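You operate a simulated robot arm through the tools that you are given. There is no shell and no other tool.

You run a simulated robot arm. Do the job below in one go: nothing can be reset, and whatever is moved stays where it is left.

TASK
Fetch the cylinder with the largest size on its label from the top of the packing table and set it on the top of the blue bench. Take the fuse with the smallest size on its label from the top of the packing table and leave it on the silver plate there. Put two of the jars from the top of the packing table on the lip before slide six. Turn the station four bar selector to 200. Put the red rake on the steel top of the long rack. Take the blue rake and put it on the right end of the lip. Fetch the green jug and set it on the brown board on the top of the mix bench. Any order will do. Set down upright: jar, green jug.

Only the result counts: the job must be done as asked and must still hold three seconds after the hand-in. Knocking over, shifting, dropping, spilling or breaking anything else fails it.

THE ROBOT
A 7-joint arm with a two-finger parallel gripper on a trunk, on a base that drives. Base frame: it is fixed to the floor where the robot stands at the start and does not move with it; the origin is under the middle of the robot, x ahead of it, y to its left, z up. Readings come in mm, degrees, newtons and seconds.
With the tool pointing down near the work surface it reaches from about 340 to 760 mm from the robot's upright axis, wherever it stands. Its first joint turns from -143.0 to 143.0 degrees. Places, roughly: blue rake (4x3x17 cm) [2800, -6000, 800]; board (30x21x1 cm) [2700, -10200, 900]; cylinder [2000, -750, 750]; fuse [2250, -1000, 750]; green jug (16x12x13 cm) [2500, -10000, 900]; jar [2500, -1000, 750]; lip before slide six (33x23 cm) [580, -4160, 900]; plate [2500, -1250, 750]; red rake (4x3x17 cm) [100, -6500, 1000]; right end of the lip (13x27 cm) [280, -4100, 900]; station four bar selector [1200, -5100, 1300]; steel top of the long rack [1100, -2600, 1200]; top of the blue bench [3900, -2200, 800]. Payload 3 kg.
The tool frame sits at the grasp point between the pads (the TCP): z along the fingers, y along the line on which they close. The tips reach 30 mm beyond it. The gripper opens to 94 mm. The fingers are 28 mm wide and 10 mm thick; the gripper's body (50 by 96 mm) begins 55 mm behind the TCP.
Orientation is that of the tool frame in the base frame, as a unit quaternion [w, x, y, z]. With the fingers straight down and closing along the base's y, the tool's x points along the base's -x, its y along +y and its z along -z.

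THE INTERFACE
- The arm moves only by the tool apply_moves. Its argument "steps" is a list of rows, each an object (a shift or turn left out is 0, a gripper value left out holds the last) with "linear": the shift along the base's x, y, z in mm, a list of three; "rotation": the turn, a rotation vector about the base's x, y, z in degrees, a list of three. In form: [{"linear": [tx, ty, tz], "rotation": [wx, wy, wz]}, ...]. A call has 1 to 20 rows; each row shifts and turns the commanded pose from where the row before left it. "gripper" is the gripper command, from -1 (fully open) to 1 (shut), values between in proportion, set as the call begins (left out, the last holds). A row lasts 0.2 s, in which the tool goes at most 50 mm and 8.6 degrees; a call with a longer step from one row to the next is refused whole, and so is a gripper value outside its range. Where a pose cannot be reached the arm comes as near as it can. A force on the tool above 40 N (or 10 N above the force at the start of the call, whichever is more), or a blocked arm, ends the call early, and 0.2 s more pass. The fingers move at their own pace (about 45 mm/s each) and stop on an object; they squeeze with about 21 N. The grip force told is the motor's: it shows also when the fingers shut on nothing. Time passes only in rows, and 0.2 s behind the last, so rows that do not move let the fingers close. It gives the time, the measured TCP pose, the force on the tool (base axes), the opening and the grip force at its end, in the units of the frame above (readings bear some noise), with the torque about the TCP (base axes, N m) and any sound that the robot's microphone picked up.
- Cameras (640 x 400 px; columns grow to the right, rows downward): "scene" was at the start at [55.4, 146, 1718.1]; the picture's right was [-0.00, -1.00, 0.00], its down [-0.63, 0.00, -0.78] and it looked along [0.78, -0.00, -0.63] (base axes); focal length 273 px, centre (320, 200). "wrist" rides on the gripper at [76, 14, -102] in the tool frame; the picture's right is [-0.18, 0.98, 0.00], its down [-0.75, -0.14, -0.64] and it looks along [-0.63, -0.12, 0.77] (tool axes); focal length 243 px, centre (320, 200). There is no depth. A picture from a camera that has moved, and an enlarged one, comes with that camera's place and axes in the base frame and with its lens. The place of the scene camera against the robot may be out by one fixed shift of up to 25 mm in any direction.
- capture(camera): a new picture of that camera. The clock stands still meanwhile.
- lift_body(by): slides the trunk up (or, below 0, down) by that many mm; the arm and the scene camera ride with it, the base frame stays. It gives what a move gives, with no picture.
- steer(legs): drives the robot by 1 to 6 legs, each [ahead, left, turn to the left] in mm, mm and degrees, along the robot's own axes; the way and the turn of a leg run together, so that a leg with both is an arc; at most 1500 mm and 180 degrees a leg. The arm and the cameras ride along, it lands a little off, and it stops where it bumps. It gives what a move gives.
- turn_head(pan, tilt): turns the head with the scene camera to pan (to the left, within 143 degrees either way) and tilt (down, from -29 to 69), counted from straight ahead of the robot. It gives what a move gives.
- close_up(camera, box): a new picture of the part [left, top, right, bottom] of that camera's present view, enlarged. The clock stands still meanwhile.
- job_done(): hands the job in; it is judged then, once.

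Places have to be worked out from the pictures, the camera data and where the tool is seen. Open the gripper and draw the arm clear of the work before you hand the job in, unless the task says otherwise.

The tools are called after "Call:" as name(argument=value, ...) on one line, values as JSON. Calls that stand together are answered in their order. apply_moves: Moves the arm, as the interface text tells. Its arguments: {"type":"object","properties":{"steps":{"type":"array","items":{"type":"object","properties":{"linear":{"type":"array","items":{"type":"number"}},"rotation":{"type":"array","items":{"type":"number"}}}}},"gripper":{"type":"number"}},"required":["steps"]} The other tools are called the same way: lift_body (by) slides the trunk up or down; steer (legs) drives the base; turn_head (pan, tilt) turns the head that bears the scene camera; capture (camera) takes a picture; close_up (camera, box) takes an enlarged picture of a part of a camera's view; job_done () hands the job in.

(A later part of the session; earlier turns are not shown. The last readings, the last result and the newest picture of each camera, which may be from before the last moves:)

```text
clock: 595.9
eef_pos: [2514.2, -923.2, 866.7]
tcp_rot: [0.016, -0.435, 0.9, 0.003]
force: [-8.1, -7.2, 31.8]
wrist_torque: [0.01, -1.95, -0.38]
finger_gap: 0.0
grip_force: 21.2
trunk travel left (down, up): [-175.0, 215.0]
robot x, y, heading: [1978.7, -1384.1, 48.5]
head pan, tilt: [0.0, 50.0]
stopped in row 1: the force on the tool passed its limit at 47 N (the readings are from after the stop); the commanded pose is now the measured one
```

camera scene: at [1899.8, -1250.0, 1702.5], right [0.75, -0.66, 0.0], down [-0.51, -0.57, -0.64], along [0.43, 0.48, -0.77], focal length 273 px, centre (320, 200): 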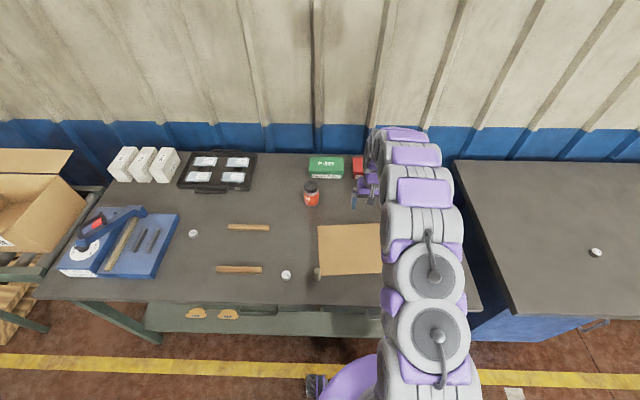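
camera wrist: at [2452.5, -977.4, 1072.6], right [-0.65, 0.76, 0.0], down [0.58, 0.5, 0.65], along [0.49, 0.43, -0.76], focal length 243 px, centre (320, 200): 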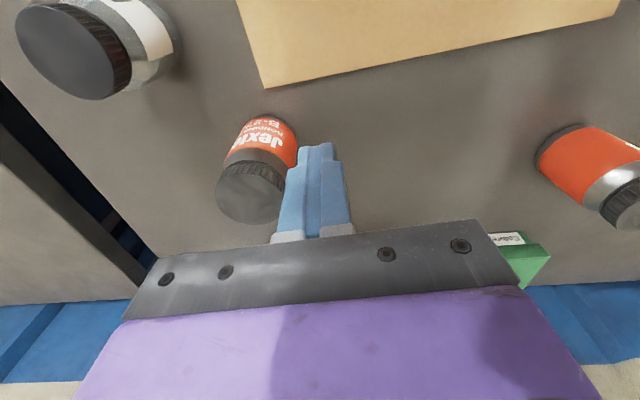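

The gripper's palm has touched B-2741's cap (it's taller than I thought). Raising at once and checking.

Call:
apply_moves(steps=[{"linear": [0, 0, 10]}, {"linear": [0, 0, 40]}, {"linear": [0, 0, 40]}, {}])

Call:
capture(camera="wrist")

```text
clock: 596.9
eef_pos: [2516.2, -919.4, 952.8]
tcp_rot: [0.013, -0.434, 0.901, 0.004]
force: [0.6, -0.4, 0.2]
wrist_torque: [0.0, 0.0, -0.02]
finger_gap: 0.0
grip_force: 20.8
trunk travel left (down, up): [-175.0, 215.0]
robot x, y, heading: [1976.8, -1386.9, 48.5]
head pan, tilt: [0.0, 50.0]
```

```text
taken
camera wrist: at [2453.8, -973.0, 1052.9], right [-0.66, 0.76, 0.0], down [0.57, 0.49, 0.66], along [0.5, 0.43, -0.75], focal length 243 px, centre (320, 200)
```

wrist: 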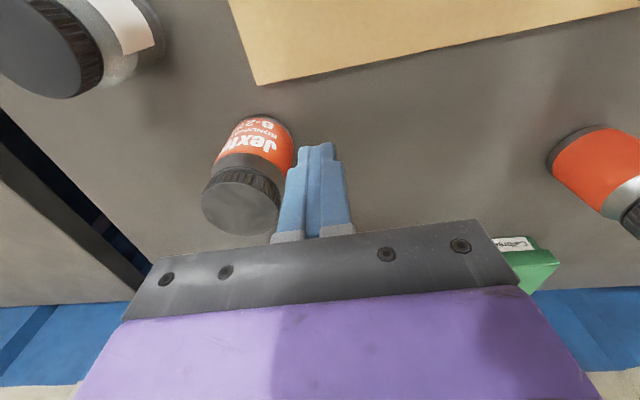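

B-2741 is unmoved. I'll shift the push point 25 mm further from it (75 mm from the sheet's corner), so the palm clears the jar, and descend again.

Call:
apply_moves(steps=[{"linear": [-25, 11, 0]}, {"linear": [0, 0, -40]}, {"linear": [0, 0, -35]}, {"linear": [0, 0, -15]}, {}])

Call:
apply_moves(steps=[{"linear": [0, 0, -4]}, {"linear": [0, 0, -3]}, {"linear": [0, 0, -1]}, {}])

Call:
capture(camera="wrist")

```text
clock: 598.1
eef_pos: [2489.9, -911.5, 864.0]
tcp_rot: [0.013, -0.435, 0.9, 0.003]
force: [-0.5, 0.4, -0.5]
wrist_torque: [0.02, -0.01, 0.02]
finger_gap: 0.0
grip_force: 20.8
trunk travel left (down, up): [-175.0, 215.0]
robot x, y, heading: [1979.4, -1386.1, 48.3]
head pan, tilt: [0.0, 50.0]
```

```text
clock: 599.1
eef_pos: [2489.0, -911.6, 856.7]
tcp_rot: [0.013, -0.435, 0.901, 0.003]
force: [-0.2, -0.2, -0.1]
wrist_torque: [-0.01, -0.03, 0.02]
finger_gap: 0.2
grip_force: 21.0
trunk travel left (down, up): [-175.0, 215.0]
robot x, y, heading: [1973.1, -1383.0, 48.6]
head pan, tilt: [0.0, 50.0]
```

```text
taken
camera wrist: at [2429.5, -964.6, 956.2], right [-0.66, 0.76, 0.0], down [0.57, 0.49, 0.66], along [0.5, 0.43, -0.75], focal length 243 px, centre (320, 200)
```

wrist: 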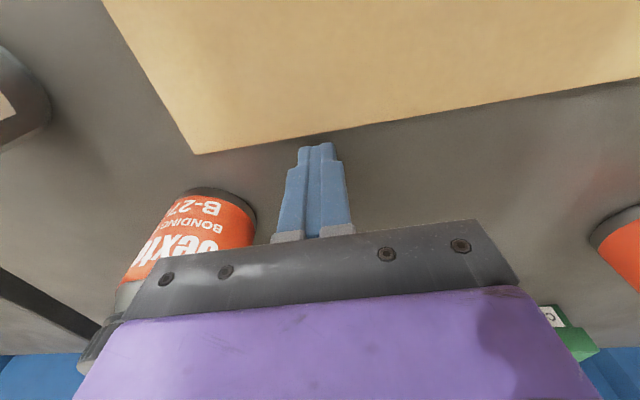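

The fingertips sit just behind the sheet's edge, clear of B-2741. Lower 3 mm more and start the push in small steps that follow the turning edge.

Call:
apply_moves(steps=[{"linear": [0, 0, -2]}, {"linear": [0, 0, -1.5]}, {}])

Call:
apply_moves(steps=[{"linear": [-4, -5, 0]}, {"linear": [-6.4, -7.7, 0], "rotation": [0, 0, -2.5]}, {"linear": [-6.8, -7.4, 0], "rotation": [0, 0, -2.5]}, {"linear": [-7.1, -7, 0], "rotation": [0, 0, -2.5]}, {"linear": [-7.4, -6.7, 0], "rotation": [0, 0, -2.5]}, {}])

Call:
capture(camera="wrist")

```text
clock: 599.9
eef_pos: [2491.4, -911.9, 852.5]
tcp_rot: [0.013, -0.435, 0.9, 0.004]
force: [0.4, -0.3, 0.0]
wrist_torque: [0.01, 0.03, 0.02]
finger_gap: 0.1
grip_force: 20.6
trunk travel left (down, up): [-175.0, 215.0]
robot x, y, heading: [1979.4, -1384.7, 48.6]
head pan, tilt: [0.0, 50.0]
```

```text
clock: 601.3
eef_pos: [2459.8, -945.5, 852.5]
tcp_rot: [0.013, -0.354, 0.935, 0.002]
force: [-0.2, 0.7, -0.1]
wrist_torque: [0.04, -0.02, 0.01]
finger_gap: 0.0
grip_force: 21.1
trunk travel left (down, up): [-175.0, 215.0]
robot x, y, heading: [1978.0, -1384.6, 48.3]
head pan, tilt: [0.0, 50.0]
```

```text
taken
camera wrist: at [2390.4, -986.8, 952.8], right [-0.51, 0.86, 0.0], down [0.64, 0.39, 0.66], along [0.57, 0.34, -0.75], focal length 243 px, centre (320, 200)
```

wrist: 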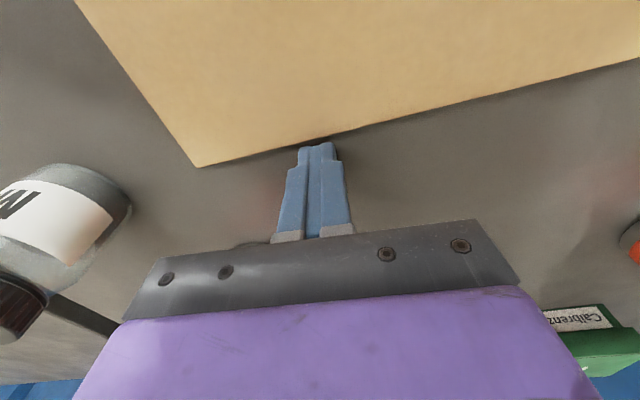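

Turning it on the table is too inefficient. Better plan: drag the sheet straight toward the front edge so its long side overhangs, grip its short (east) end from outside the table, and turn it in the air. First raise and press on the sheet again with closed fingers.

Call:
apply_moves(steps=[{"linear": [4, 5, 15]}, {"linear": [0, 0, 10]}, {"linear": [-40, -6, 0]}, {"linear": [-40, -6, 0]}, {"linear": [-39, -6, 0]}, {"linear": [0, 0, -10]}, {}])

Call:
apply_moves(steps=[{"linear": [0, 0, -6]}, {"linear": [0, 0, -3]}, {"linear": [0, 0, -2]}, {}])

Call:
apply_moves(steps=[{"linear": [0, 0, -2]}, {"linear": [0, 0, -1.5]}, {}])

```text
clock: 602.9
eef_pos: [2344.3, -958.9, 868.8]
tcp_rot: [0.013, -0.355, 0.935, 0.001]
force: [0.0, -0.2, 0.1]
wrist_torque: [-0.02, -0.02, -0.02]
finger_gap: 0.2
grip_force: 20.8
trunk travel left (down, up): [-175.0, 215.0]
robot x, y, heading: [1974.8, -1384.3, 48.5]
head pan, tilt: [0.0, 50.0]
```

```text
clock: 603.9
eef_pos: [2343.6, -958.8, 856.8]
tcp_rot: [0.014, -0.355, 0.935, 0.002]
force: [-1.0, 0.5, -0.2]
wrist_torque: [0.01, -0.03, 0.03]
finger_gap: 0.0
grip_force: 20.6
trunk travel left (down, up): [-175.0, 215.0]
robot x, y, heading: [1975.7, -1387.7, 48.5]
head pan, tilt: [0.0, 50.0]
```

```text
clock: 604.7
eef_pos: [2343.5, -957.5, 853.2]
tcp_rot: [0.015, -0.354, 0.935, 0.003]
force: [-0.1, -0.4, 14.1]
wrist_torque: [-0.12, 0.13, 0.01]
finger_gap: 0.0
grip_force: 20.5
trunk travel left (down, up): [-175.0, 215.0]
robot x, y, heading: [1979.9, -1384.7, 48.2]
head pan, tilt: [0.0, 50.0]
```

Pressing at 14 N. Dragging toward the front edge, first half.

Call:
apply_moves(steps=[{"linear": [-3, -3, -1]}, {"linear": [-7.3, -6.8, 0]}, {"linear": [-7.3, -6.8, 0]}, {"linear": [-7.3, -6.8, 0]}, {"linear": [-7.3, -6.8, 0]}, {"linear": [-7.3, -6.8, 0]}, {"linear": [-7.3, -6.8, 0]}, {}])

Call:
capture(camera="wrist")

Call:
close_up(camera="scene", box=[250, 200, 470, 330])

```text
clock: 606.1
eef_pos: [2308.3, -990.1, 853.4]
tcp_rot: [0.016, -0.356, 0.934, 0.003]
force: [-2.6, -3.5, 16.1]
wrist_torque: [-0.21, 0.24, 0.06]
finger_gap: 0.1
grip_force: 20.9
trunk travel left (down, up): [-175.0, 215.0]
robot x, y, heading: [1979.0, -1390.9, 48.5]
head pan, tilt: [0.0, 50.0]
stopped in row 6: the force on the tool passed its limit at 41 N (the readings are from after the stop); the commanded pose is now the measured one
```

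```text
taken
camera wrist: at [2239.6, -1031.1, 953.8], right [-0.51, 0.86, 0.0], down [0.64, 0.38, 0.67], along [0.57, 0.34, -0.75], focal length 243 px, centre (320, 200)
```

wrist: 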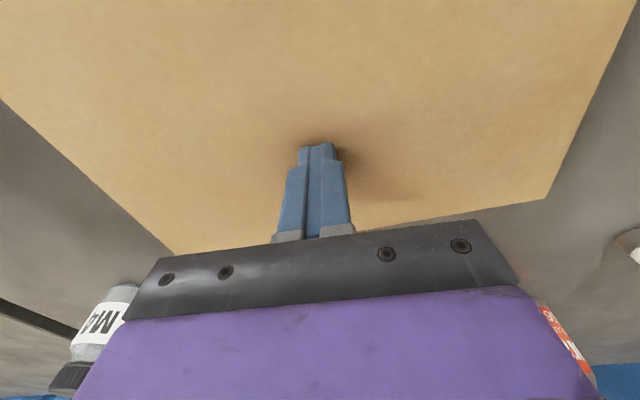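

```text
2.91 times, centred on (360, 265) of scene
camera zoom: at [1897.7, -1251.8, 1702.4], right [0.75, -0.66, 0.0], down [-0.51, -0.57, -0.64], along [0.43, 0.48, -0.77], focal length 793 px, centre (204, 11)
```

zoom: 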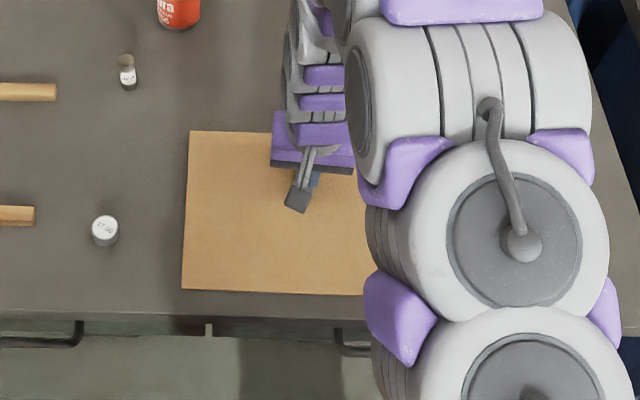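

The sheet follows; its front edge is now near the table's edge. Easing the pressure and dragging the remaining ~85 mm.

Call:
apply_moves(steps=[{"linear": [0, 0, 1]}, {"linear": [-6, -7, 0]}, {"linear": [-6.5, -7.5, 0]}, {"linear": [-6.5, -7.5, 0]}, {"linear": [-6.5, -7.5, 0]}, {"linear": [-6.5, -7.5, 0]}, {}])

Call:
capture(camera="wrist")

Call:
close_up(camera="scene", box=[250, 200, 470, 330])

```text
clock: 607.7
eef_pos: [2276.9, -1026.4, 854.1]
tcp_rot: [0.016, -0.354, 0.935, 0.003]
force: [5.1, 6.6, 18.6]
wrist_torque: [0.07, 0.05, -0.05]
finger_gap: 0.0
grip_force: 21.3
trunk travel left (down, up): [-175.0, 215.0]
robot x, y, heading: [1978.4, -1383.3, 48.7]
head pan, tilt: [0.0, 50.0]
```

```text
taken
camera wrist: at [2207.6, -1067.8, 953.7], right [-0.51, 0.86, 0.0], down [0.64, 0.38, 0.67], along [0.57, 0.34, -0.74], focal length 243 px, centre (320, 200)
```

wrist: 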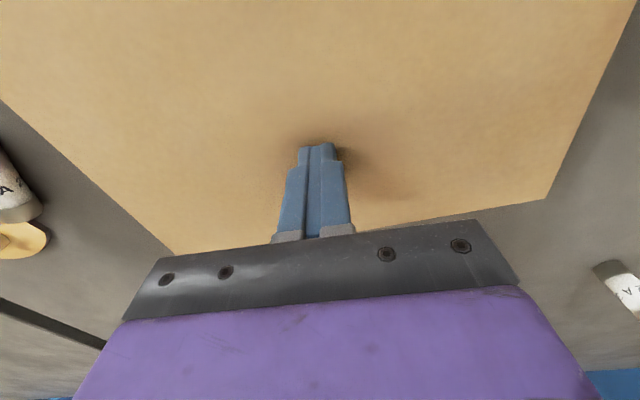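

```text
2.91 times, centred on (360, 265) of scene
camera zoom: at [1898.7, -1250.2, 1702.6], right [0.75, -0.66, 0.0], down [-0.51, -0.57, -0.64], along [0.43, 0.48, -0.77], focal length 793 px, centre (204, 11)
```

zoom: 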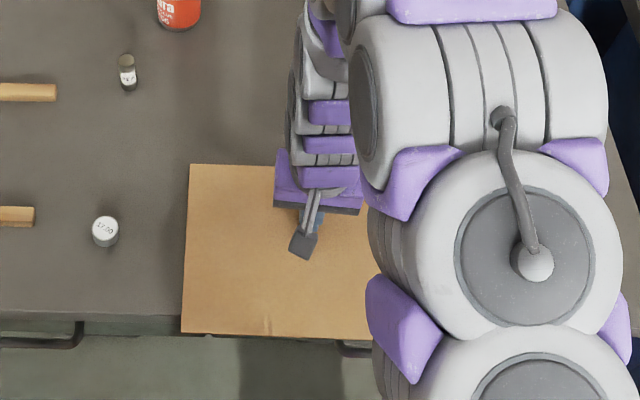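

Overhanging about 20–45 mm now. Dragging a further 47 mm.

Call:
apply_moves(steps=[{"linear": [-6.2, -7.1, 0]}, {"linear": [-6.2, -7.1, 0]}, {"linear": [-6.2, -7.1, 0]}, {"linear": [-6.2, -7.1, 0]}, {"linear": [-6, -7.1, 0]}, {}])

Call:
close_up(camera="scene", box=[250, 200, 470, 330])

```text
clock: 609.1
eef_pos: [2244.0, -1061.6, 854.1]
tcp_rot: [0.014, -0.355, 0.935, 0.003]
force: [-0.3, 0.5, 9.0]
wrist_torque: [-0.05, 0.07, -0.01]
finger_gap: 0.0
grip_force: 21.2
trunk travel left (down, up): [-175.0, 215.0]
robot x, y, heading: [1976.1, -1382.9, 48.5]
head pan, tilt: [0.0, 50.0]
```

```text
2.91 times, centred on (360, 265) of scene
camera zoom: at [1898.6, -1250.2, 1702.5], right [0.75, -0.66, 0.0], down [-0.51, -0.57, -0.64], along [0.43, 0.48, -0.77], focal length 793 px, centre (204, 11)
```

zoom: 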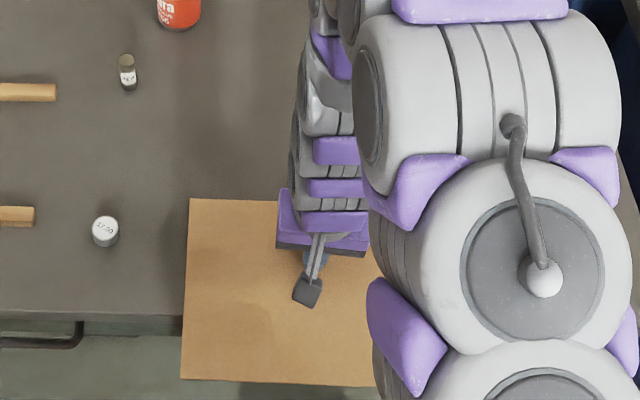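

The sheet overhangs the front by about 65–90 mm with its weight well inside. I'll raise the arm carefully and check that the sheet stays put.

Call:
apply_moves(steps=[{"linear": [0, 0, 6]}, {"linear": [0, 0, 20]}, {"linear": [0, 0, 40]}, {"linear": [0, 0, 45]}, {"linear": [0, 0, 45]}, {}])

Call:
capture(camera="wrist")

Call:
capture(camera="scene")

```text
clock: 610.5
eef_pos: [2245.9, -1062.2, 1009.9]
tcp_rot: [0.015, -0.355, 0.935, 0.004]
force: [0.1, 0.8, 0.4]
wrist_torque: [-0.01, -0.01, -0.04]
finger_gap: 0.0
grip_force: 21.0
trunk travel left (down, up): [-175.0, 215.0]
robot x, y, heading: [1975.6, -1387.4, 48.3]
head pan, tilt: [0.0, 50.0]
```

```text
taken
camera wrist: at [2177.1, -1103.4, 1109.0], right [-0.51, 0.86, 0.0], down [0.64, 0.38, 0.66], along [0.57, 0.34, -0.75], focal length 243 px, centre (320, 200)
```

wrist: 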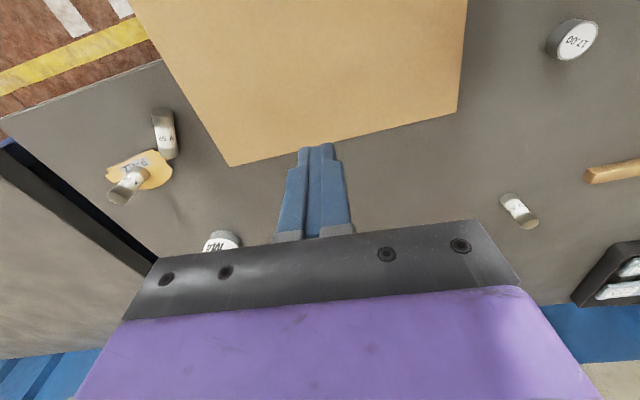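

```text
taken
camera scene: at [1899.4, -1249.4, 1702.4], right [0.75, -0.66, 0.0], down [-0.51, -0.57, -0.64], along [0.43, 0.48, -0.77], focal length 273 px, centre (320, 200)
```

scene: 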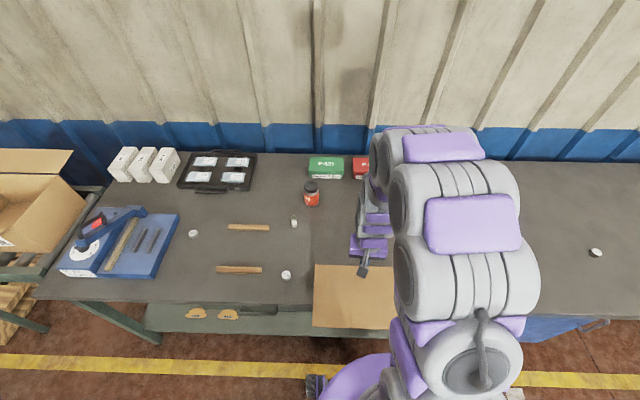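

The sheet stays. Now I'll move the base right along the aisle and turn to face along the table front, so the tool can reach the sheet's east end from outside the table.

Call:
apply_moves(steps=[{"linear": [0, 0, 40]}, {"linear": [0, 0, 40], "rotation": [0, 0, 5]}, {"rotation": [0, 0, 5]}, {}], gripper=-1)

Call:
steer(legs=[[-70, 0, 0], [0, -610, 0], [0, 0, 90.5]])

Call:
turn_head(pan=-20, tilt=45)

Call:
capture(camera="scene")

```text
clock: 611.5
eef_pos: [2242.8, -1062.5, 1090.5]
tcp_rot: [0.014, -0.435, 0.9, 0.004]
force: [0.5, 0.4, -0.5]
wrist_torque: [-0.02, -0.01, -0.01]
finger_gap: 86.5
grip_force: 0.0
trunk travel left (down, up): [-175.0, 215.0]
robot x, y, heading: [1976.1, -1385.2, 48.6]
head pan, tilt: [0.0, 50.0]
```

```text
clock: 619.4
eef_pos: [2056.2, -1584.7, 1090.2]
tcp_rot: [-0.008, 0.947, -0.32, -0.013]
force: [0.7, -0.3, -0.5]
wrist_torque: [0.03, 0.01, -0.04]
finger_gap: 94.2
grip_force: 0.1
trunk travel left (down, up): [-175.0, 215.0]
robot x, y, heading: [2385.2, -1848.0, 139.5]
head pan, tilt: [0.0, 50.0]
```

```text
clock: 620.3
eef_pos: [2055.9, -1587.2, 1089.4]
tcp_rot: [-0.008, 0.947, -0.32, -0.013]
force: [-0.4, 0.6, 0.2]
wrist_torque: [0.02, -0.02, 0.01]
finger_gap: 94.1
grip_force: 0.1
trunk travel left (down, up): [-175.0, 215.0]
robot x, y, heading: [2379.4, -1849.2, 139.5]
head pan, tilt: [-20.0, 45.0]
```

```text
taken
camera scene: at [2266.7, -1898.3, 1709.3], right [0.87, 0.49, 0.0], down [0.35, -0.62, -0.71], along [-0.35, 0.61, -0.71], focal length 273 px, centre (320, 200)
```

scene: 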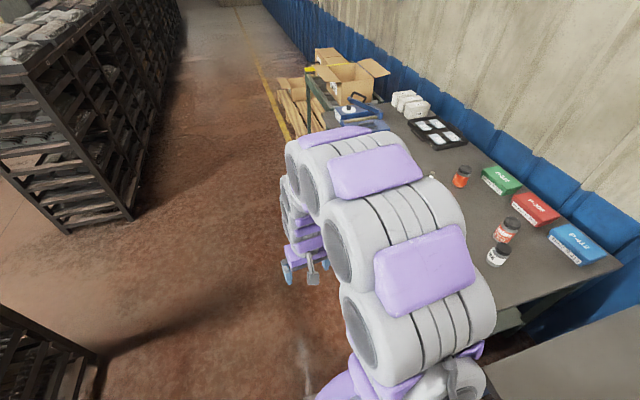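

Now I'll turn the tool -97° about its axis (so the fingers will close vertically once pitched forward).

Call:
apply_moves(steps=[{"rotation": [0, 0, -8.05]}, {"rotation": [0, 0, -8.05]}, {"rotation": [0, 0, -8.05]}, {"rotation": [0, 0, -8.05]}, {"rotation": [0, 0, -8.05]}, {"rotation": [0, 0, -8.05]}, {"rotation": [0, 0, -8.05]}, {"rotation": [0, 0, -8.05]}, {"rotation": [0, 0, -8.05]}, {"rotation": [0, 0, -8.05]}, {"rotation": [0, 0, -8.05]}, {"rotation": [0, 0, -8.05]}, {}])

Call:
capture(camera="scene")

```text
clock: 623.1
eef_pos: [2054.8, -1587.1, 1089.7]
tcp_rot: [0.016, -0.39, 0.92, 0.003]
force: [0.3, 0.6, -0.5]
wrist_torque: [0.03, -0.04, 0.0]
finger_gap: 94.1
grip_force: 0.0
trunk travel left (down, up): [-175.0, 215.0]
robot x, y, heading: [2385.7, -1849.2, 139.5]
head pan, tilt: [-20.0, 45.0]
```

```text
taken
camera scene: at [2266.5, -1898.5, 1709.3], right [0.87, 0.49, 0.0], down [0.35, -0.62, -0.71], along [-0.35, 0.61, -0.71], focal length 273 px, centre (320, 200)
```

scene: 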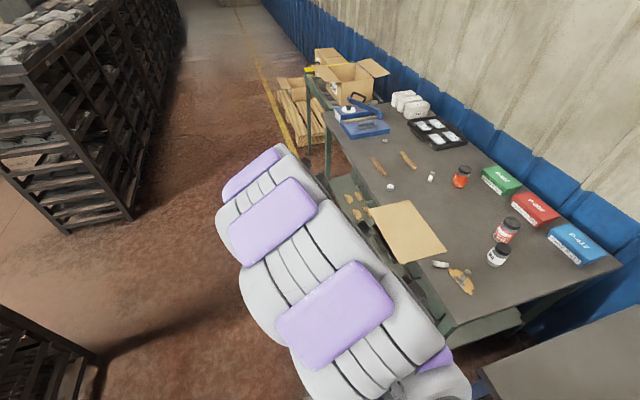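

Good view of the overhanging sheet. Moving the tool to the start point just outside the table, east of the sheet.

Call:
apply_moves(steps=[{"linear": [33.2, 30.6, -5]}, {"linear": [33.2, 30.6, -5]}, {"linear": [33.2, 30.6, -5]}, {"linear": [33.2, 30.6, -5]}, {"linear": [33.2, 30.6, -5]}, {"linear": [33.2, 30.6, -5]}, {"linear": [33.2, 30.6, -5]}, {"linear": [33.2, 30.6, -5]}, {"linear": [33.2, 30.6, 0]}, {}])

Call:
capture(camera="scene")

```text
clock: 625.3
eef_pos: [2354.0, -1309.8, 1051.9]
tcp_rot: [0.016, -0.391, 0.92, 0.004]
force: [-1.2, 0.4, -0.5]
wrist_torque: [-0.04, 0.04, 0.03]
finger_gap: 94.1
grip_force: 0.1
trunk travel left (down, up): [-175.0, 215.0]
robot x, y, heading: [2383.1, -1852.4, 139.5]
head pan, tilt: [-20.0, 45.0]
```

```text
taken
camera scene: at [2270.8, -1893.5, 1709.8], right [0.87, 0.49, 0.0], down [0.35, -0.62, -0.71], along [-0.35, 0.61, -0.71], focal length 273 px, centre (320, 200)
```

scene: 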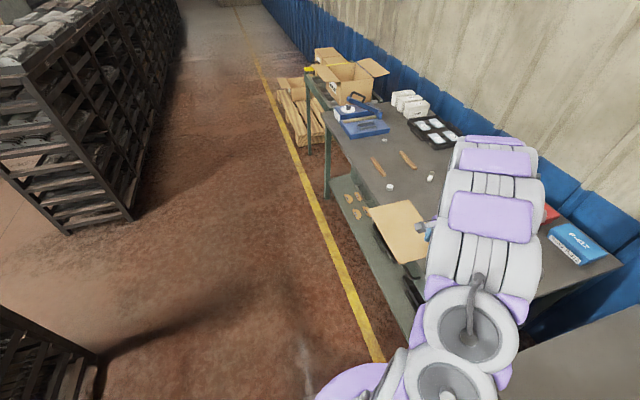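

Now pitching the tool forward (pointing along the table toward the sheet), half way first.

Call:
apply_moves(steps=[{"linear": [4, -4, 0], "rotation": [5.6, 5.8, 0]}, {"linear": [4, -4, 0], "rotation": [5.6, 5.8, 0]}, {"linear": [4, -4, 0], "rotation": [5.6, 5.8, 0]}, {"linear": [4, -4, 0], "rotation": [5.6, 5.8, 0]}, {"linear": [4, -4, 0], "rotation": [5.6, 5.8, 0]}, {}])

Call:
capture(camera="scene")

Call:
capture(camera="wrist")

```text
clock: 626.7
eef_pos: [2374.2, -1332.0, 1051.7]
tcp_rot: [-0.12, -0.363, 0.867, 0.32]
force: [1.3, -0.2, -1.0]
wrist_torque: [-0.01, 0.02, -0.02]
finger_gap: 93.8
grip_force: 0.1
trunk travel left (down, up): [-175.0, 215.0]
robot x, y, heading: [2385.6, -1850.8, 139.6]
head pan, tilt: [-20.0, 45.0]
```

```text
taken
camera scene: at [2271.0, -1895.3, 1709.7], right [0.87, 0.49, 0.0], down [0.35, -0.62, -0.71], along [-0.35, 0.61, -0.71], focal length 273 px, centre (320, 200)
```

scene: 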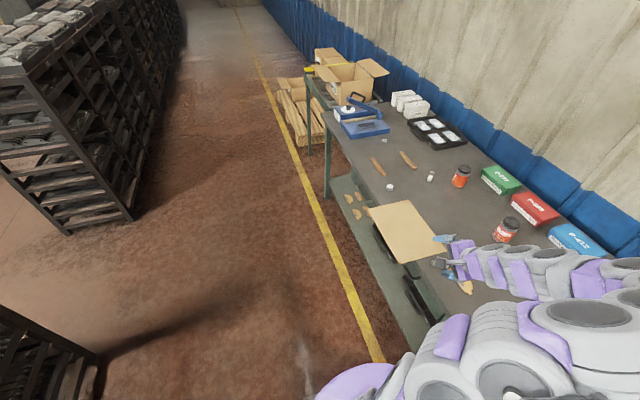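

```text
taken
camera wrist: at [2358.1, -1424.9, 1136.2], right [-0.41, 0.65, 0.64], down [0.89, 0.16, 0.42], along [0.17, 0.74, -0.65], focal length 243 px, centre (320, 200)
```

wrist: 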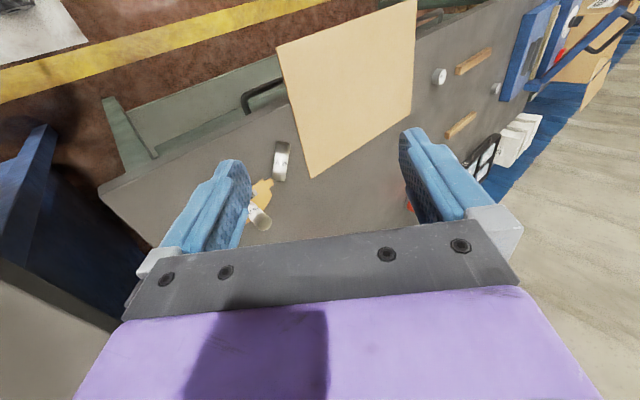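

With this heading the elbow swings out over the table, which would be too low later. I'll undo this and instead face the table, tilting the tool sideways to the left, so the arm stays over the aisle.

Call:
apply_moves(steps=[{"linear": [-4, 4, 0], "rotation": [-5.6, -5.8, 0]}, {"linear": [-4, 4, 0], "rotation": [-5.6, -5.8, 0]}, {"linear": [-4, 4, 0], "rotation": [-5.6, -5.8, 0]}, {"linear": [-4, 4, 0], "rotation": [-5.6, -5.8, 0]}, {"linear": [-4, 4, 0], "rotation": [-5.6, -5.8, 0]}, {}])

Call:
apply_moves(steps=[{"linear": [-33, -31, 5]}, {"linear": [-33, -31, 5]}, {"linear": [-33, -31, 5]}, {"linear": [-33, -31, 5]}, {"linear": [-33, -31, 5]}, {"linear": [-33, -31, 5]}, {"linear": [-33, -31, 5]}, {"linear": [-33, -31, 5]}, {}])

Call:
apply_moves(steps=[{"rotation": [0, 0, 8.05]}, {"rotation": [0, 0, 8.05]}, {"rotation": [0, 0, 8.05]}, {"rotation": [0, 0, 8.05]}, {"rotation": [0, 0, 8.05]}, {"rotation": [0, 0, 8.05]}, {"rotation": [0, 0, 8.05]}, {"rotation": [0, 0, 8.05]}, {"rotation": [0, 0, 8.05]}, {"rotation": [0, 0, 8.05]}, {"rotation": [0, 0, 8.05]}, {"rotation": [0, 0, 8.05]}, {}])

Call:
capture(camera="scene")

```text
clock: 628.1
eef_pos: [2356.2, -1310.8, 1052.3]
tcp_rot: [0.015, -0.391, 0.92, 0.003]
force: [1.3, -0.2, -0.2]
wrist_torque: [0.0, 0.03, -0.01]
finger_gap: 93.8
grip_force: 0.0
trunk travel left (down, up): [-175.0, 215.0]
robot x, y, heading: [2390.0, -1845.4, 139.4]
head pan, tilt: [-20.0, 45.0]
```

```text
clock: 630.1
eef_pos: [2089.2, -1563.3, 1092.4]
tcp_rot: [0.015, -0.392, 0.92, 0.003]
force: [-0.5, 0.1, -0.4]
wrist_torque: [-0.01, 0.0, 0.05]
finger_gap: 93.9
grip_force: 0.0
trunk travel left (down, up): [-175.0, 215.0]
robot x, y, heading: [2383.6, -1845.6, 139.7]
head pan, tilt: [-20.0, 45.0]
```

```text
clock: 632.9
eef_pos: [2090.4, -1560.6, 1089.6]
tcp_rot: [-0.007, 0.948, -0.319, -0.015]
force: [-0.1, -0.1, -0.3]
wrist_torque: [-0.01, 0.01, 0.01]
finger_gap: 94.2
grip_force: 0.1
trunk travel left (down, up): [-175.0, 215.0]
robot x, y, heading: [2382.0, -1847.5, 139.5]
head pan, tilt: [-20.0, 45.0]
```

```text
taken
camera scene: at [2267.3, -1897.8, 1709.4], right [0.87, 0.49, 0.0], down [0.35, -0.62, -0.71], along [-0.35, 0.61, -0.71], focal length 273 px, centre (320, 200)
```

scene: 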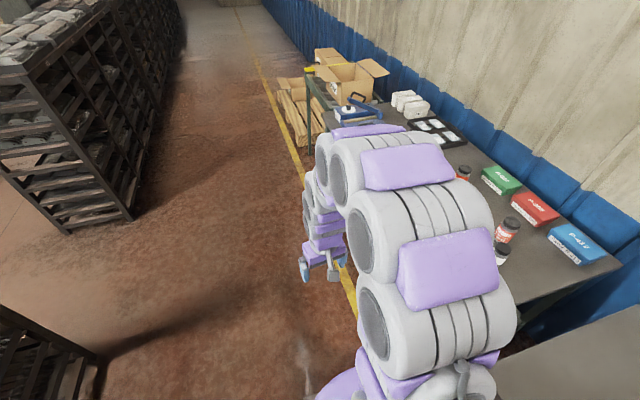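

Posture restored. Driving to stand in front of the table (d≈2760) and turning to face it.

Call:
steer(legs=[[250, 70, 0], [0, 0, -90.5]])

Call:
turn_head(pan=15, tilt=50)

Call:
capture(camera="scene")

```text
clock: 638.5
eef_pos: [2437.9, -1449.1, 1091.1]
tcp_rot: [0.015, -0.443, 0.896, 0.005]
force: [-0.3, 0.7, -0.1]
wrist_torque: [0.01, -0.01, 0.02]
finger_gap: 94.2
grip_force: 0.1
trunk travel left (down, up): [-175.0, 215.0]
robot x, y, heading: [2147.3, -1737.2, 49.7]
head pan, tilt: [-20.0, 45.0]
```

```text
clock: 639.5
eef_pos: [2438.1, -1449.6, 1090.1]
tcp_rot: [0.016, -0.443, 0.896, 0.004]
force: [-0.2, 0.9, -0.5]
wrist_torque: [0.0, 0.02, -0.02]
finger_gap: 93.8
grip_force: 0.1
trunk travel left (down, up): [-175.0, 215.0]
robot x, y, heading: [2151.8, -1738.9, 49.4]
head pan, tilt: [15.0, 50.0]
```

```text
taken
camera scene: at [2052.7, -1597.1, 1702.5], right [0.9, -0.43, 0.0], down [-0.33, -0.69, -0.64], along [0.28, 0.58, -0.77], focal length 273 px, centre (320, 200)
```

scene: 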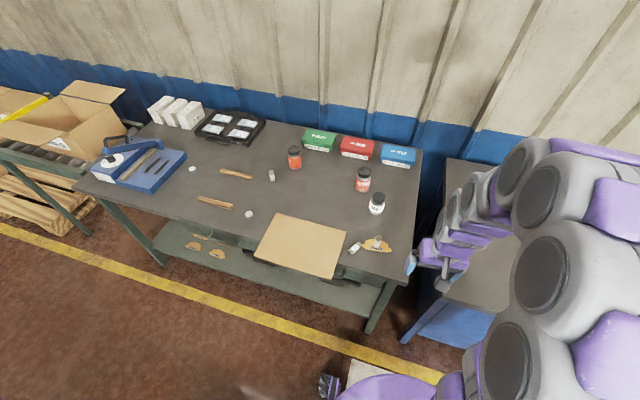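

Good view. Moving the tool to the start point and then tilting it to the left in steps.

Call:
apply_moves(steps=[{"linear": [-21, 34.6, -20], "rotation": [0, 0, -3.3]}, {"linear": [-21, 34.6, -20], "rotation": [0, 0, -3.3]}, {"linear": [-21, 34.6, -20]}, {"linear": [-21, 34.6, -20]}, {}])

Call:
apply_moves(steps=[{"rotation": [5.6, 5.8, 0]}, {"rotation": [5.6, 5.8, 0]}, {"rotation": [5.6, 5.8, 0]}, {"rotation": [5.6, 5.8, 0]}, {"rotation": [5.6, 5.8, 0]}, {}])

Call:
capture(camera="scene")

```text
clock: 640.8
eef_pos: [2353.0, -1311.7, 1012.9]
tcp_rot: [0.016, -0.39, 0.921, 0.005]
force: [1.4, 0.0, 0.6]
wrist_torque: [-0.04, 0.0, 0.0]
finger_gap: 93.9
grip_force: 0.1
trunk travel left (down, up): [-175.0, 215.0]
robot x, y, heading: [2149.2, -1742.3, 49.6]
head pan, tilt: [15.0, 50.0]
```

```text
clock: 642.1
eef_pos: [2354.6, -1311.7, 1010.9]
tcp_rot: [-0.121, -0.362, 0.867, 0.321]
force: [1.6, 0.4, -0.2]
wrist_torque: [0.02, 0.02, 0.02]
finger_gap: 93.8
grip_force: 0.0
trunk travel left (down, up): [-175.0, 215.0]
robot x, y, heading: [2149.3, -1744.0, 49.4]
head pan, tilt: [15.0, 50.0]
```

```text
taken
camera scene: at [2053.9, -1597.3, 1702.6], right [0.9, -0.43, 0.0], down [-0.33, -0.69, -0.64], along [0.28, 0.58, -0.77], focal length 273 px, centre (320, 200)
```

scene: 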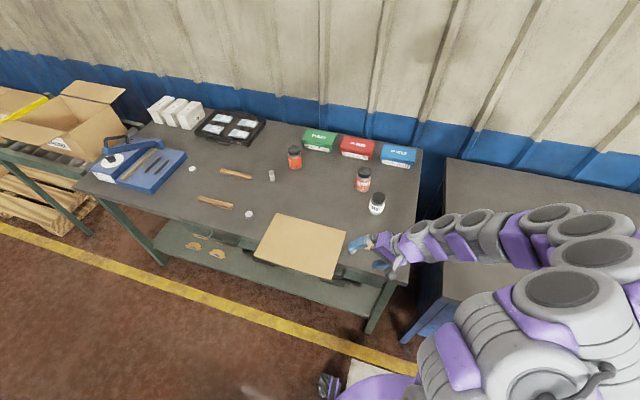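

Elbow again goes right; let me complete the tilt at this safe height and see where the forearm lies.

Call:
apply_moves(steps=[{"rotation": [5.6, 5.8, 0]}, {"rotation": [5.6, 5.8, 0]}, {"rotation": [5.6, 5.8, 0]}, {"rotation": [5.6, 5.8, 0]}, {"rotation": [5.6, 5.8, 0]}, {}])

Call:
capture(camera="scene")

Call:
capture(camera="wrist")

```text
clock: 643.5
eef_pos: [2354.0, -1311.3, 1011.0]
tcp_rot: [-0.24, -0.288, 0.708, 0.599]
force: [0.5, 0.2, -0.3]
wrist_torque: [-0.02, 0.02, 0.0]
finger_gap: 93.9
grip_force: 0.0
trunk travel left (down, up): [-175.0, 215.0]
robot x, y, heading: [2148.9, -1745.4, 49.3]
head pan, tilt: [15.0, 50.0]
```

```text
taken
camera scene: at [2053.7, -1597.0, 1702.6], right [0.9, -0.43, 0.0], down [-0.33, -0.69, -0.64], along [0.28, 0.58, -0.77], focal length 273 px, centre (320, 200)
```

scene: 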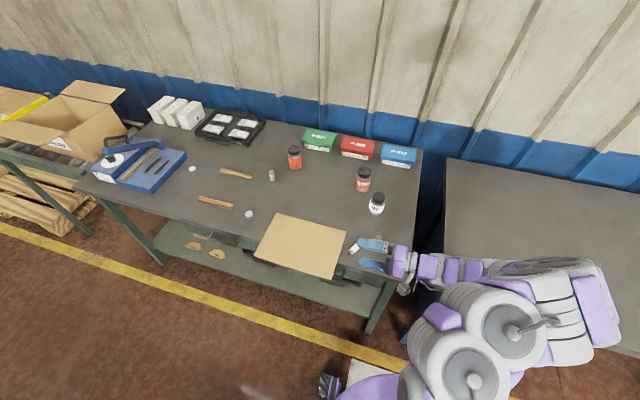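

```text
taken
camera wrist: at [2368.2, -1435.4, 1041.3], right [0.02, 0.24, 0.97], down [1.0, 0.05, -0.03], along [-0.06, 0.97, -0.24], focal length 243 px, centre (320, 200)
```

wrist: 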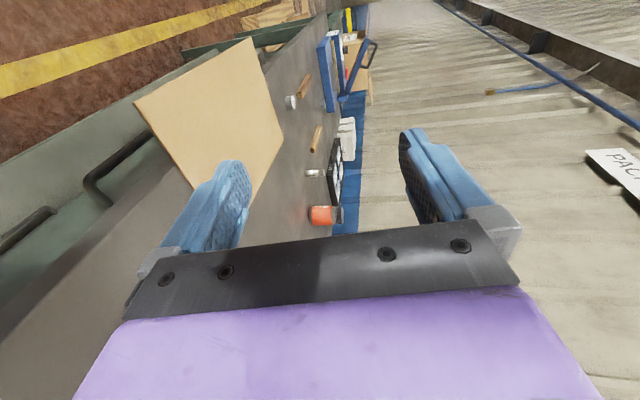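

The tool is now nearly horizontal, pointing along the table front, and the forearm lies outside the bench front — good. I'll finish levelling, narrow the fingers to about 40 mm, and lower to the sheet's height.

Call:
apply_moves(steps=[{"linear": [0, 0, -20], "rotation": [3.2, 3.3, 0]}, {"linear": [0, 0, -30], "rotation": [3.2, 3.3, 0]}, {"linear": [0, 0, -40]}, {"linear": [0, 0, -40]}, {"linear": [0, 0, -30]}, {}], gripper=0.15)

Call:
capture(camera="scene")

Call:
capture(camera="wrist")

```text
clock: 645.0
eef_pos: [2354.8, -1311.8, 849.2]
tcp_rot: [-0.265, -0.266, 0.658, 0.652]
force: [0.5, 0.4, 0.9]
wrist_torque: [-0.02, -0.02, 0.01]
finger_gap: 39.9
grip_force: 0.0
trunk travel left (down, up): [-175.0, 215.0]
robot x, y, heading: [2148.9, -1738.7, 49.5]
head pan, tilt: [15.0, 50.0]
```

```text
taken
camera scene: at [2053.8, -1596.2, 1702.5], right [0.9, -0.43, 0.0], down [-0.33, -0.69, -0.64], along [0.28, 0.58, -0.77], focal length 273 px, centre (320, 200)
```

scene: 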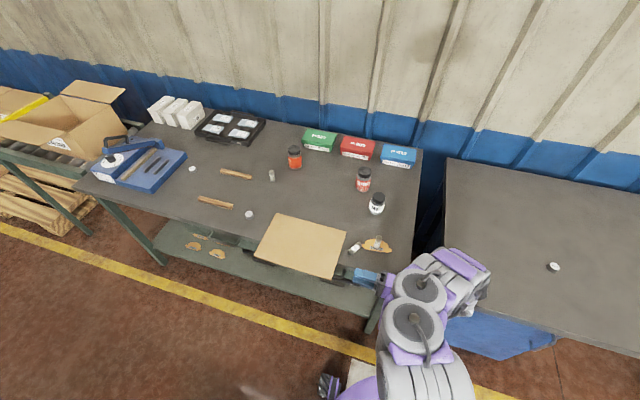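

```text
taken
camera wrist: at [2371.5, -1437.4, 864.5], right [0.13, 0.13, 0.98], down [0.99, 0.06, -0.14], along [-0.08, 0.99, -0.13], focal length 243 px, centre (320, 200)
```

wrist: 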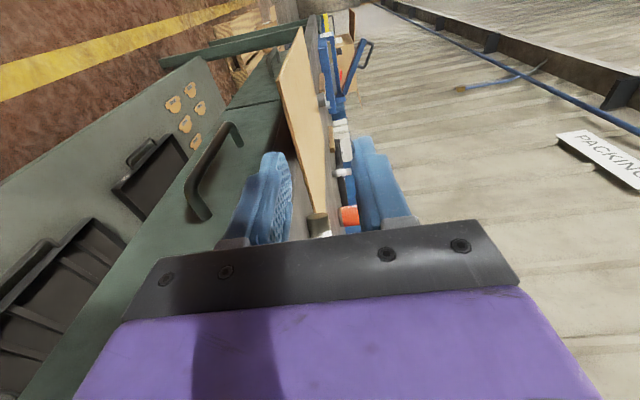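

The tool is level, between table-top and drawer handle heights. Lowering to the sheet's plane (z≈825), then I'll advance toward its corner end.

Call:
apply_moves(steps=[{"linear": [0, 0, -12]}, {"linear": [0, 0, -11]}, {}])

Call:
apply_moves(steps=[{"linear": [-20, 17, 0]}, {"linear": [-20, 17, 0]}, {}])

Call:
capture(camera="wrist")

Call:
close_up(camera="scene", box=[240, 200, 440, 320])

```text
clock: 645.6
eef_pos: [2354.9, -1312.0, 835.4]
tcp_rot: [-0.261, -0.27, 0.653, 0.658]
force: [-6.7, -10.1, 25.1]
wrist_torque: [-1.09, -2.41, -1.26]
finger_gap: 40.0
grip_force: 0.1
trunk travel left (down, up): [-175.0, 215.0]
robot x, y, heading: [2149.8, -1743.7, 49.4]
head pan, tilt: [15.0, 50.0]
stopped in row 3: the force on the tool passed its limit at 53 N (the readings are from after the stop); the commanded pose is now the measured one
```

```text
clock: 646.0
eef_pos: [2343.6, -1296.7, 835.9]
tcp_rot: [-0.259, -0.267, 0.653, 0.66]
force: [0.6, -0.8, 5.4]
wrist_torque: [-0.26, -0.32, 0.05]
finger_gap: 40.0
grip_force: 0.1
trunk travel left (down, up): [-175.0, 215.0]
robot x, y, heading: [2149.3, -1742.0, 49.4]
head pan, tilt: [15.0, 50.0]
stopped in row 2: the force on the tool passed its limit at 48 N (the readings are from after the stop); the commanded pose is now the measured one
```

```text
taken
camera wrist: at [2359.4, -1423.8, 848.2], right [0.13, 0.11, 0.99], down [0.99, 0.06, -0.13], along [-0.07, 0.99, -0.1], focal length 243 px, centre (320, 200)
```

wrist: 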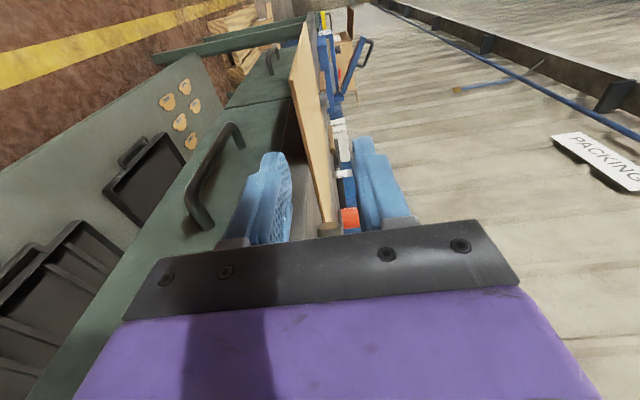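

```text
3.20 times, centred on (340, 260) of scene
camera zoom: at [2055.8, -1601.9, 1703.0], right [0.9, -0.43, 0.0], down [-0.33, -0.69, -0.64], along [0.28, 0.58, -0.77], focal length 872 px, centre (256, 8)
```

zoom: 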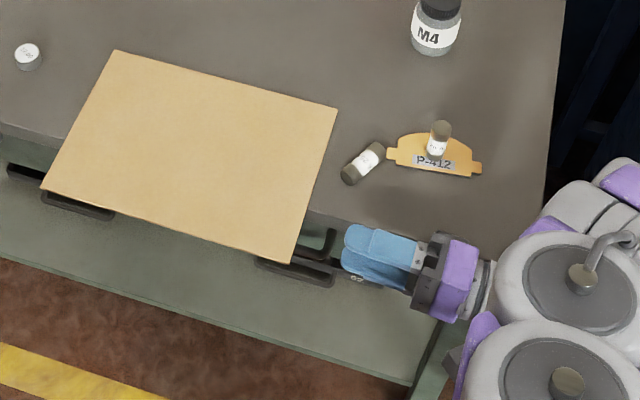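

The hand's flange catches the table edge in this approach. A better grip: the middle of the overhanging long edge, with the tool pointing straight at the table between the two drawer handles. I'll raise and back off first.

Call:
apply_moves(steps=[{"linear": [0, 0, 15]}, {"linear": [0, 0, 35]}, {"linear": [-10, -10, 40]}, {"linear": [-20, -20, 40]}, {"linear": [-20, -20, 35]}, {}])

Call:
capture(camera="scene")

```text
clock: 647.4
eef_pos: [2294.9, -1348.2, 999.0]
tcp_rot: [-0.259, -0.268, 0.654, 0.658]
force: [-1.2, 1.3, -0.3]
wrist_torque: [-0.01, 0.03, 0.01]
finger_gap: 40.2
grip_force: 0.0
trunk travel left (down, up): [-175.0, 215.0]
robot x, y, heading: [2150.5, -1742.0, 49.4]
head pan, tilt: [15.0, 50.0]
```

```text
taken
camera scene: at [2055.4, -1596.9, 1702.5], right [0.9, -0.43, 0.0], down [-0.33, -0.69, -0.64], along [0.28, 0.58, -0.77], focal length 273 px, centre (320, 200)
```

scene: 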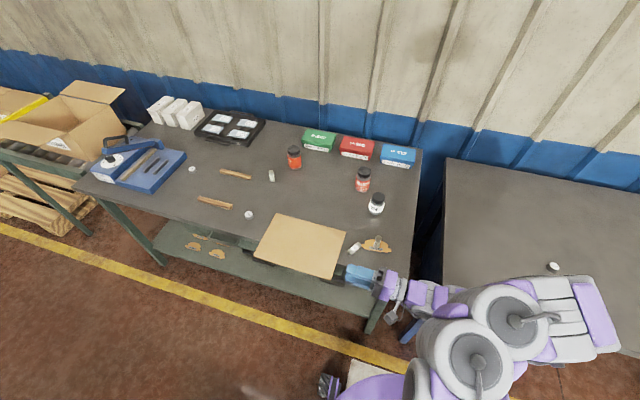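

Backed off. I'll move the base left and back, in front of the sheet's middle.

Call:
steer(legs=[[-160, 0, 0], [0, 365, 0]])

Call:
apply_moves(steps=[{"rotation": [0, 0, -8]}, {"rotation": [0, 0, -8]}, {"rotation": [0, 0, -8]}, {"rotation": [0, 0, -8]}, {"rotation": [0, 0, -8]}, {"rotation": [0, 0, -8]}, {}])

Call:
capture(camera="scene")

```text
clock: 650.7
eef_pos: [1917.7, -1232.7, 1000.3]
tcp_rot: [-0.26, -0.266, 0.652, 0.66]
force: [0.2, 0.1, 0.0]
wrist_torque: [0.05, 0.0, -0.02]
finger_gap: 40.0
grip_force: 0.0
trunk travel left (down, up): [-175.0, 215.0]
robot x, y, heading: [1769.8, -1629.4, 49.1]
head pan, tilt: [15.0, 50.0]
```

```text
clock: 652.3
eef_pos: [1936.8, -1220.3, 957.6]
tcp_rot: [0.032, 0.02, 0.706, 0.707]
force: [0.7, -0.9, -0.1]
wrist_torque: [0.0, 0.03, 0.01]
finger_gap: 40.1
grip_force: 0.1
out of reach, approached as far as the arm can: row 4, 5, 6
trunk travel left (down, up): [-175.0, 215.0]
robot x, y, heading: [1774.0, -1624.1, 49.2]
head pan, tilt: [15.0, 50.0]
```

```text
taken
camera scene: at [1676.1, -1482.5, 1702.7], right [0.9, -0.43, 0.0], down [-0.33, -0.69, -0.64], along [0.28, 0.58, -0.77], focal length 273 px, centre (320, 200)
```

scene: 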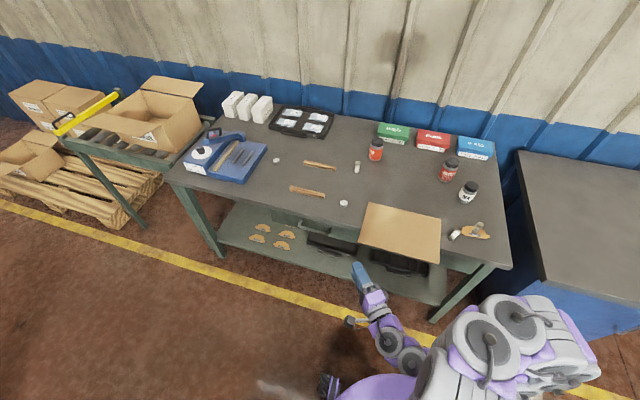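

Works; continuing the turn while extending toward the pre-grip point in front of the sheet's long edge.

Call:
apply_moves(steps=[{"linear": [30, 5, -5], "rotation": [0, 0, -5]}, {"linear": [30, 5, -5], "rotation": [0, 0, -8]}, {"linear": [30, 0, -5], "rotation": [0, 0, -8]}, {"linear": [30, 0, -5], "rotation": [0, 0, -8]}, {"linear": [30, 0, -5], "rotation": [0, 0, -8]}, {"linear": [12, 0, 0], "rotation": [0, 0, -3]}, {}])

Call:
capture(camera="scene")

Call:
capture(camera="wrist")

```text
clock: 653.9
eef_pos: [2097.8, -1208.8, 931.7]
tcp_rot: [0.272, 0.261, 0.657, 0.653]
force: [-0.1, -0.1, -0.2]
wrist_torque: [-0.02, -0.01, 0.02]
finger_gap: 40.0
grip_force: 0.2
trunk travel left (down, up): [-175.0, 215.0]
robot x, y, heading: [1769.3, -1625.9, 49.6]
head pan, tilt: [15.0, 50.0]
```

```text
taken
camera scene: at [1675.0, -1480.2, 1702.5], right [0.9, -0.43, 0.0], down [-0.33, -0.69, -0.64], along [0.28, 0.58, -0.77], focal length 273 px, centre (320, 200)
```

scene: 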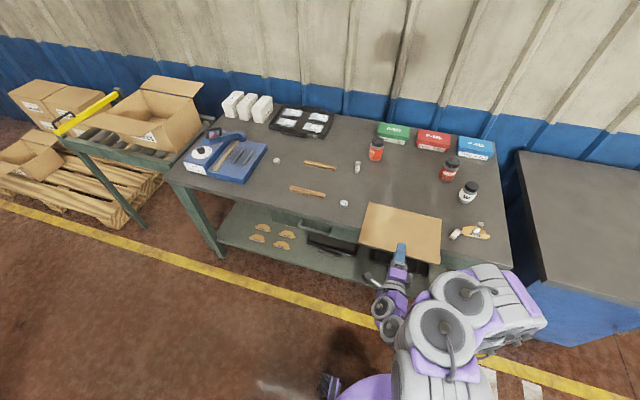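

```text
taken
camera wrist: at [1971.1, -1228.6, 945.0], right [0.12, -0.12, 0.99], down [0.09, -0.99, -0.13], along [0.99, 0.11, -0.11], focal length 243 px, centre (320, 200)
```

wrist: 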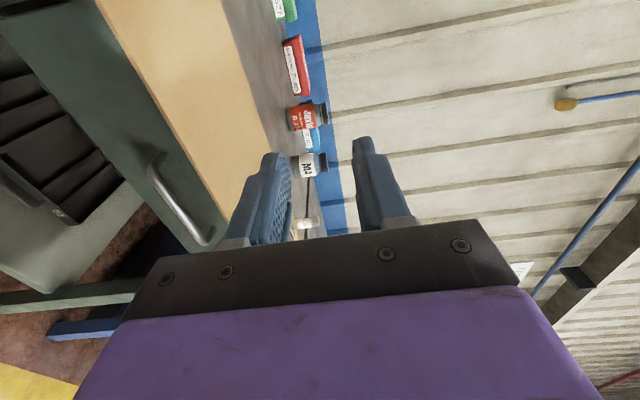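

The tool now points squarely at the sheet's long edge, level. Lowering to the sheet's height, still in front of it.

Call:
apply_moves(steps=[{"linear": [0, -3, -40]}, {"linear": [0, -3, -40]}, {"linear": [0, -2, -20]}, {"linear": [0, 0, -6]}, {}])

Call:
capture(camera="wrist")

Call:
close_up(camera="scene", box=[320, 180, 500, 320])

```text
clock: 655.1
eef_pos: [2112.8, -1223.1, 873.7]
tcp_rot: [0.27, 0.26, 0.659, 0.652]
force: [-0.5, -0.4, 0.5]
wrist_torque: [0.0, 0.02, 0.0]
finger_gap: 40.0
grip_force: 0.1
out of reach, approached as far as the arm can: row 2, 3, 4
trunk travel left (down, up): [-175.0, 215.0]
robot x, y, heading: [1771.1, -1623.6, 49.3]
head pan, tilt: [15.0, 50.0]
```

```text
taken
camera wrist: at [1986.2, -1243.6, 887.8], right [0.12, -0.11, 0.99], down [0.1, -0.99, -0.13], along [0.99, 0.11, -0.11], focal length 243 px, centre (320, 200)
```

wrist: 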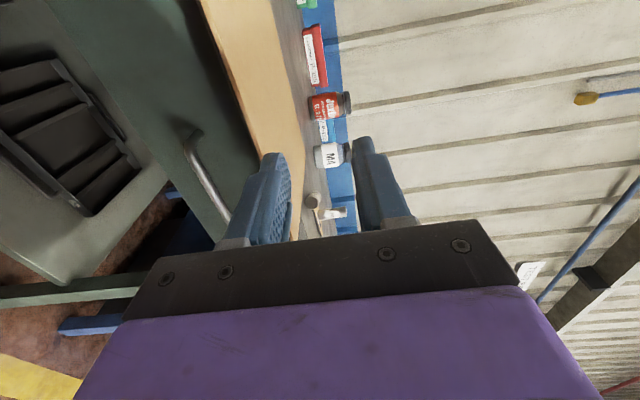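

```text
2.86 times, centred on (410, 250) of scene
camera zoom: at [1675.1, -1480.2, 1702.5], right [0.9, -0.43, 0.0], down [-0.33, -0.69, -0.64], along [0.28, 0.58, -0.77], focal length 779 px, centre (63, 57)
```

zoom: 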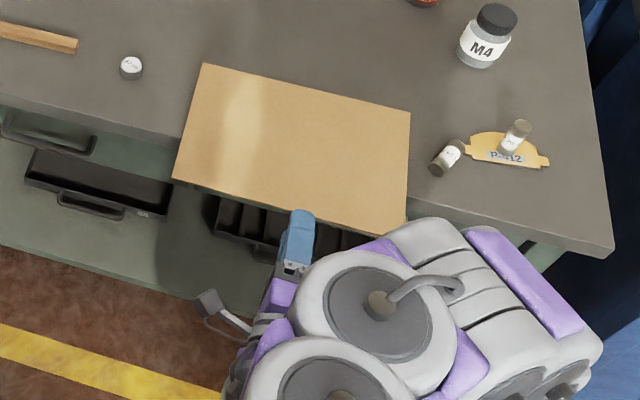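

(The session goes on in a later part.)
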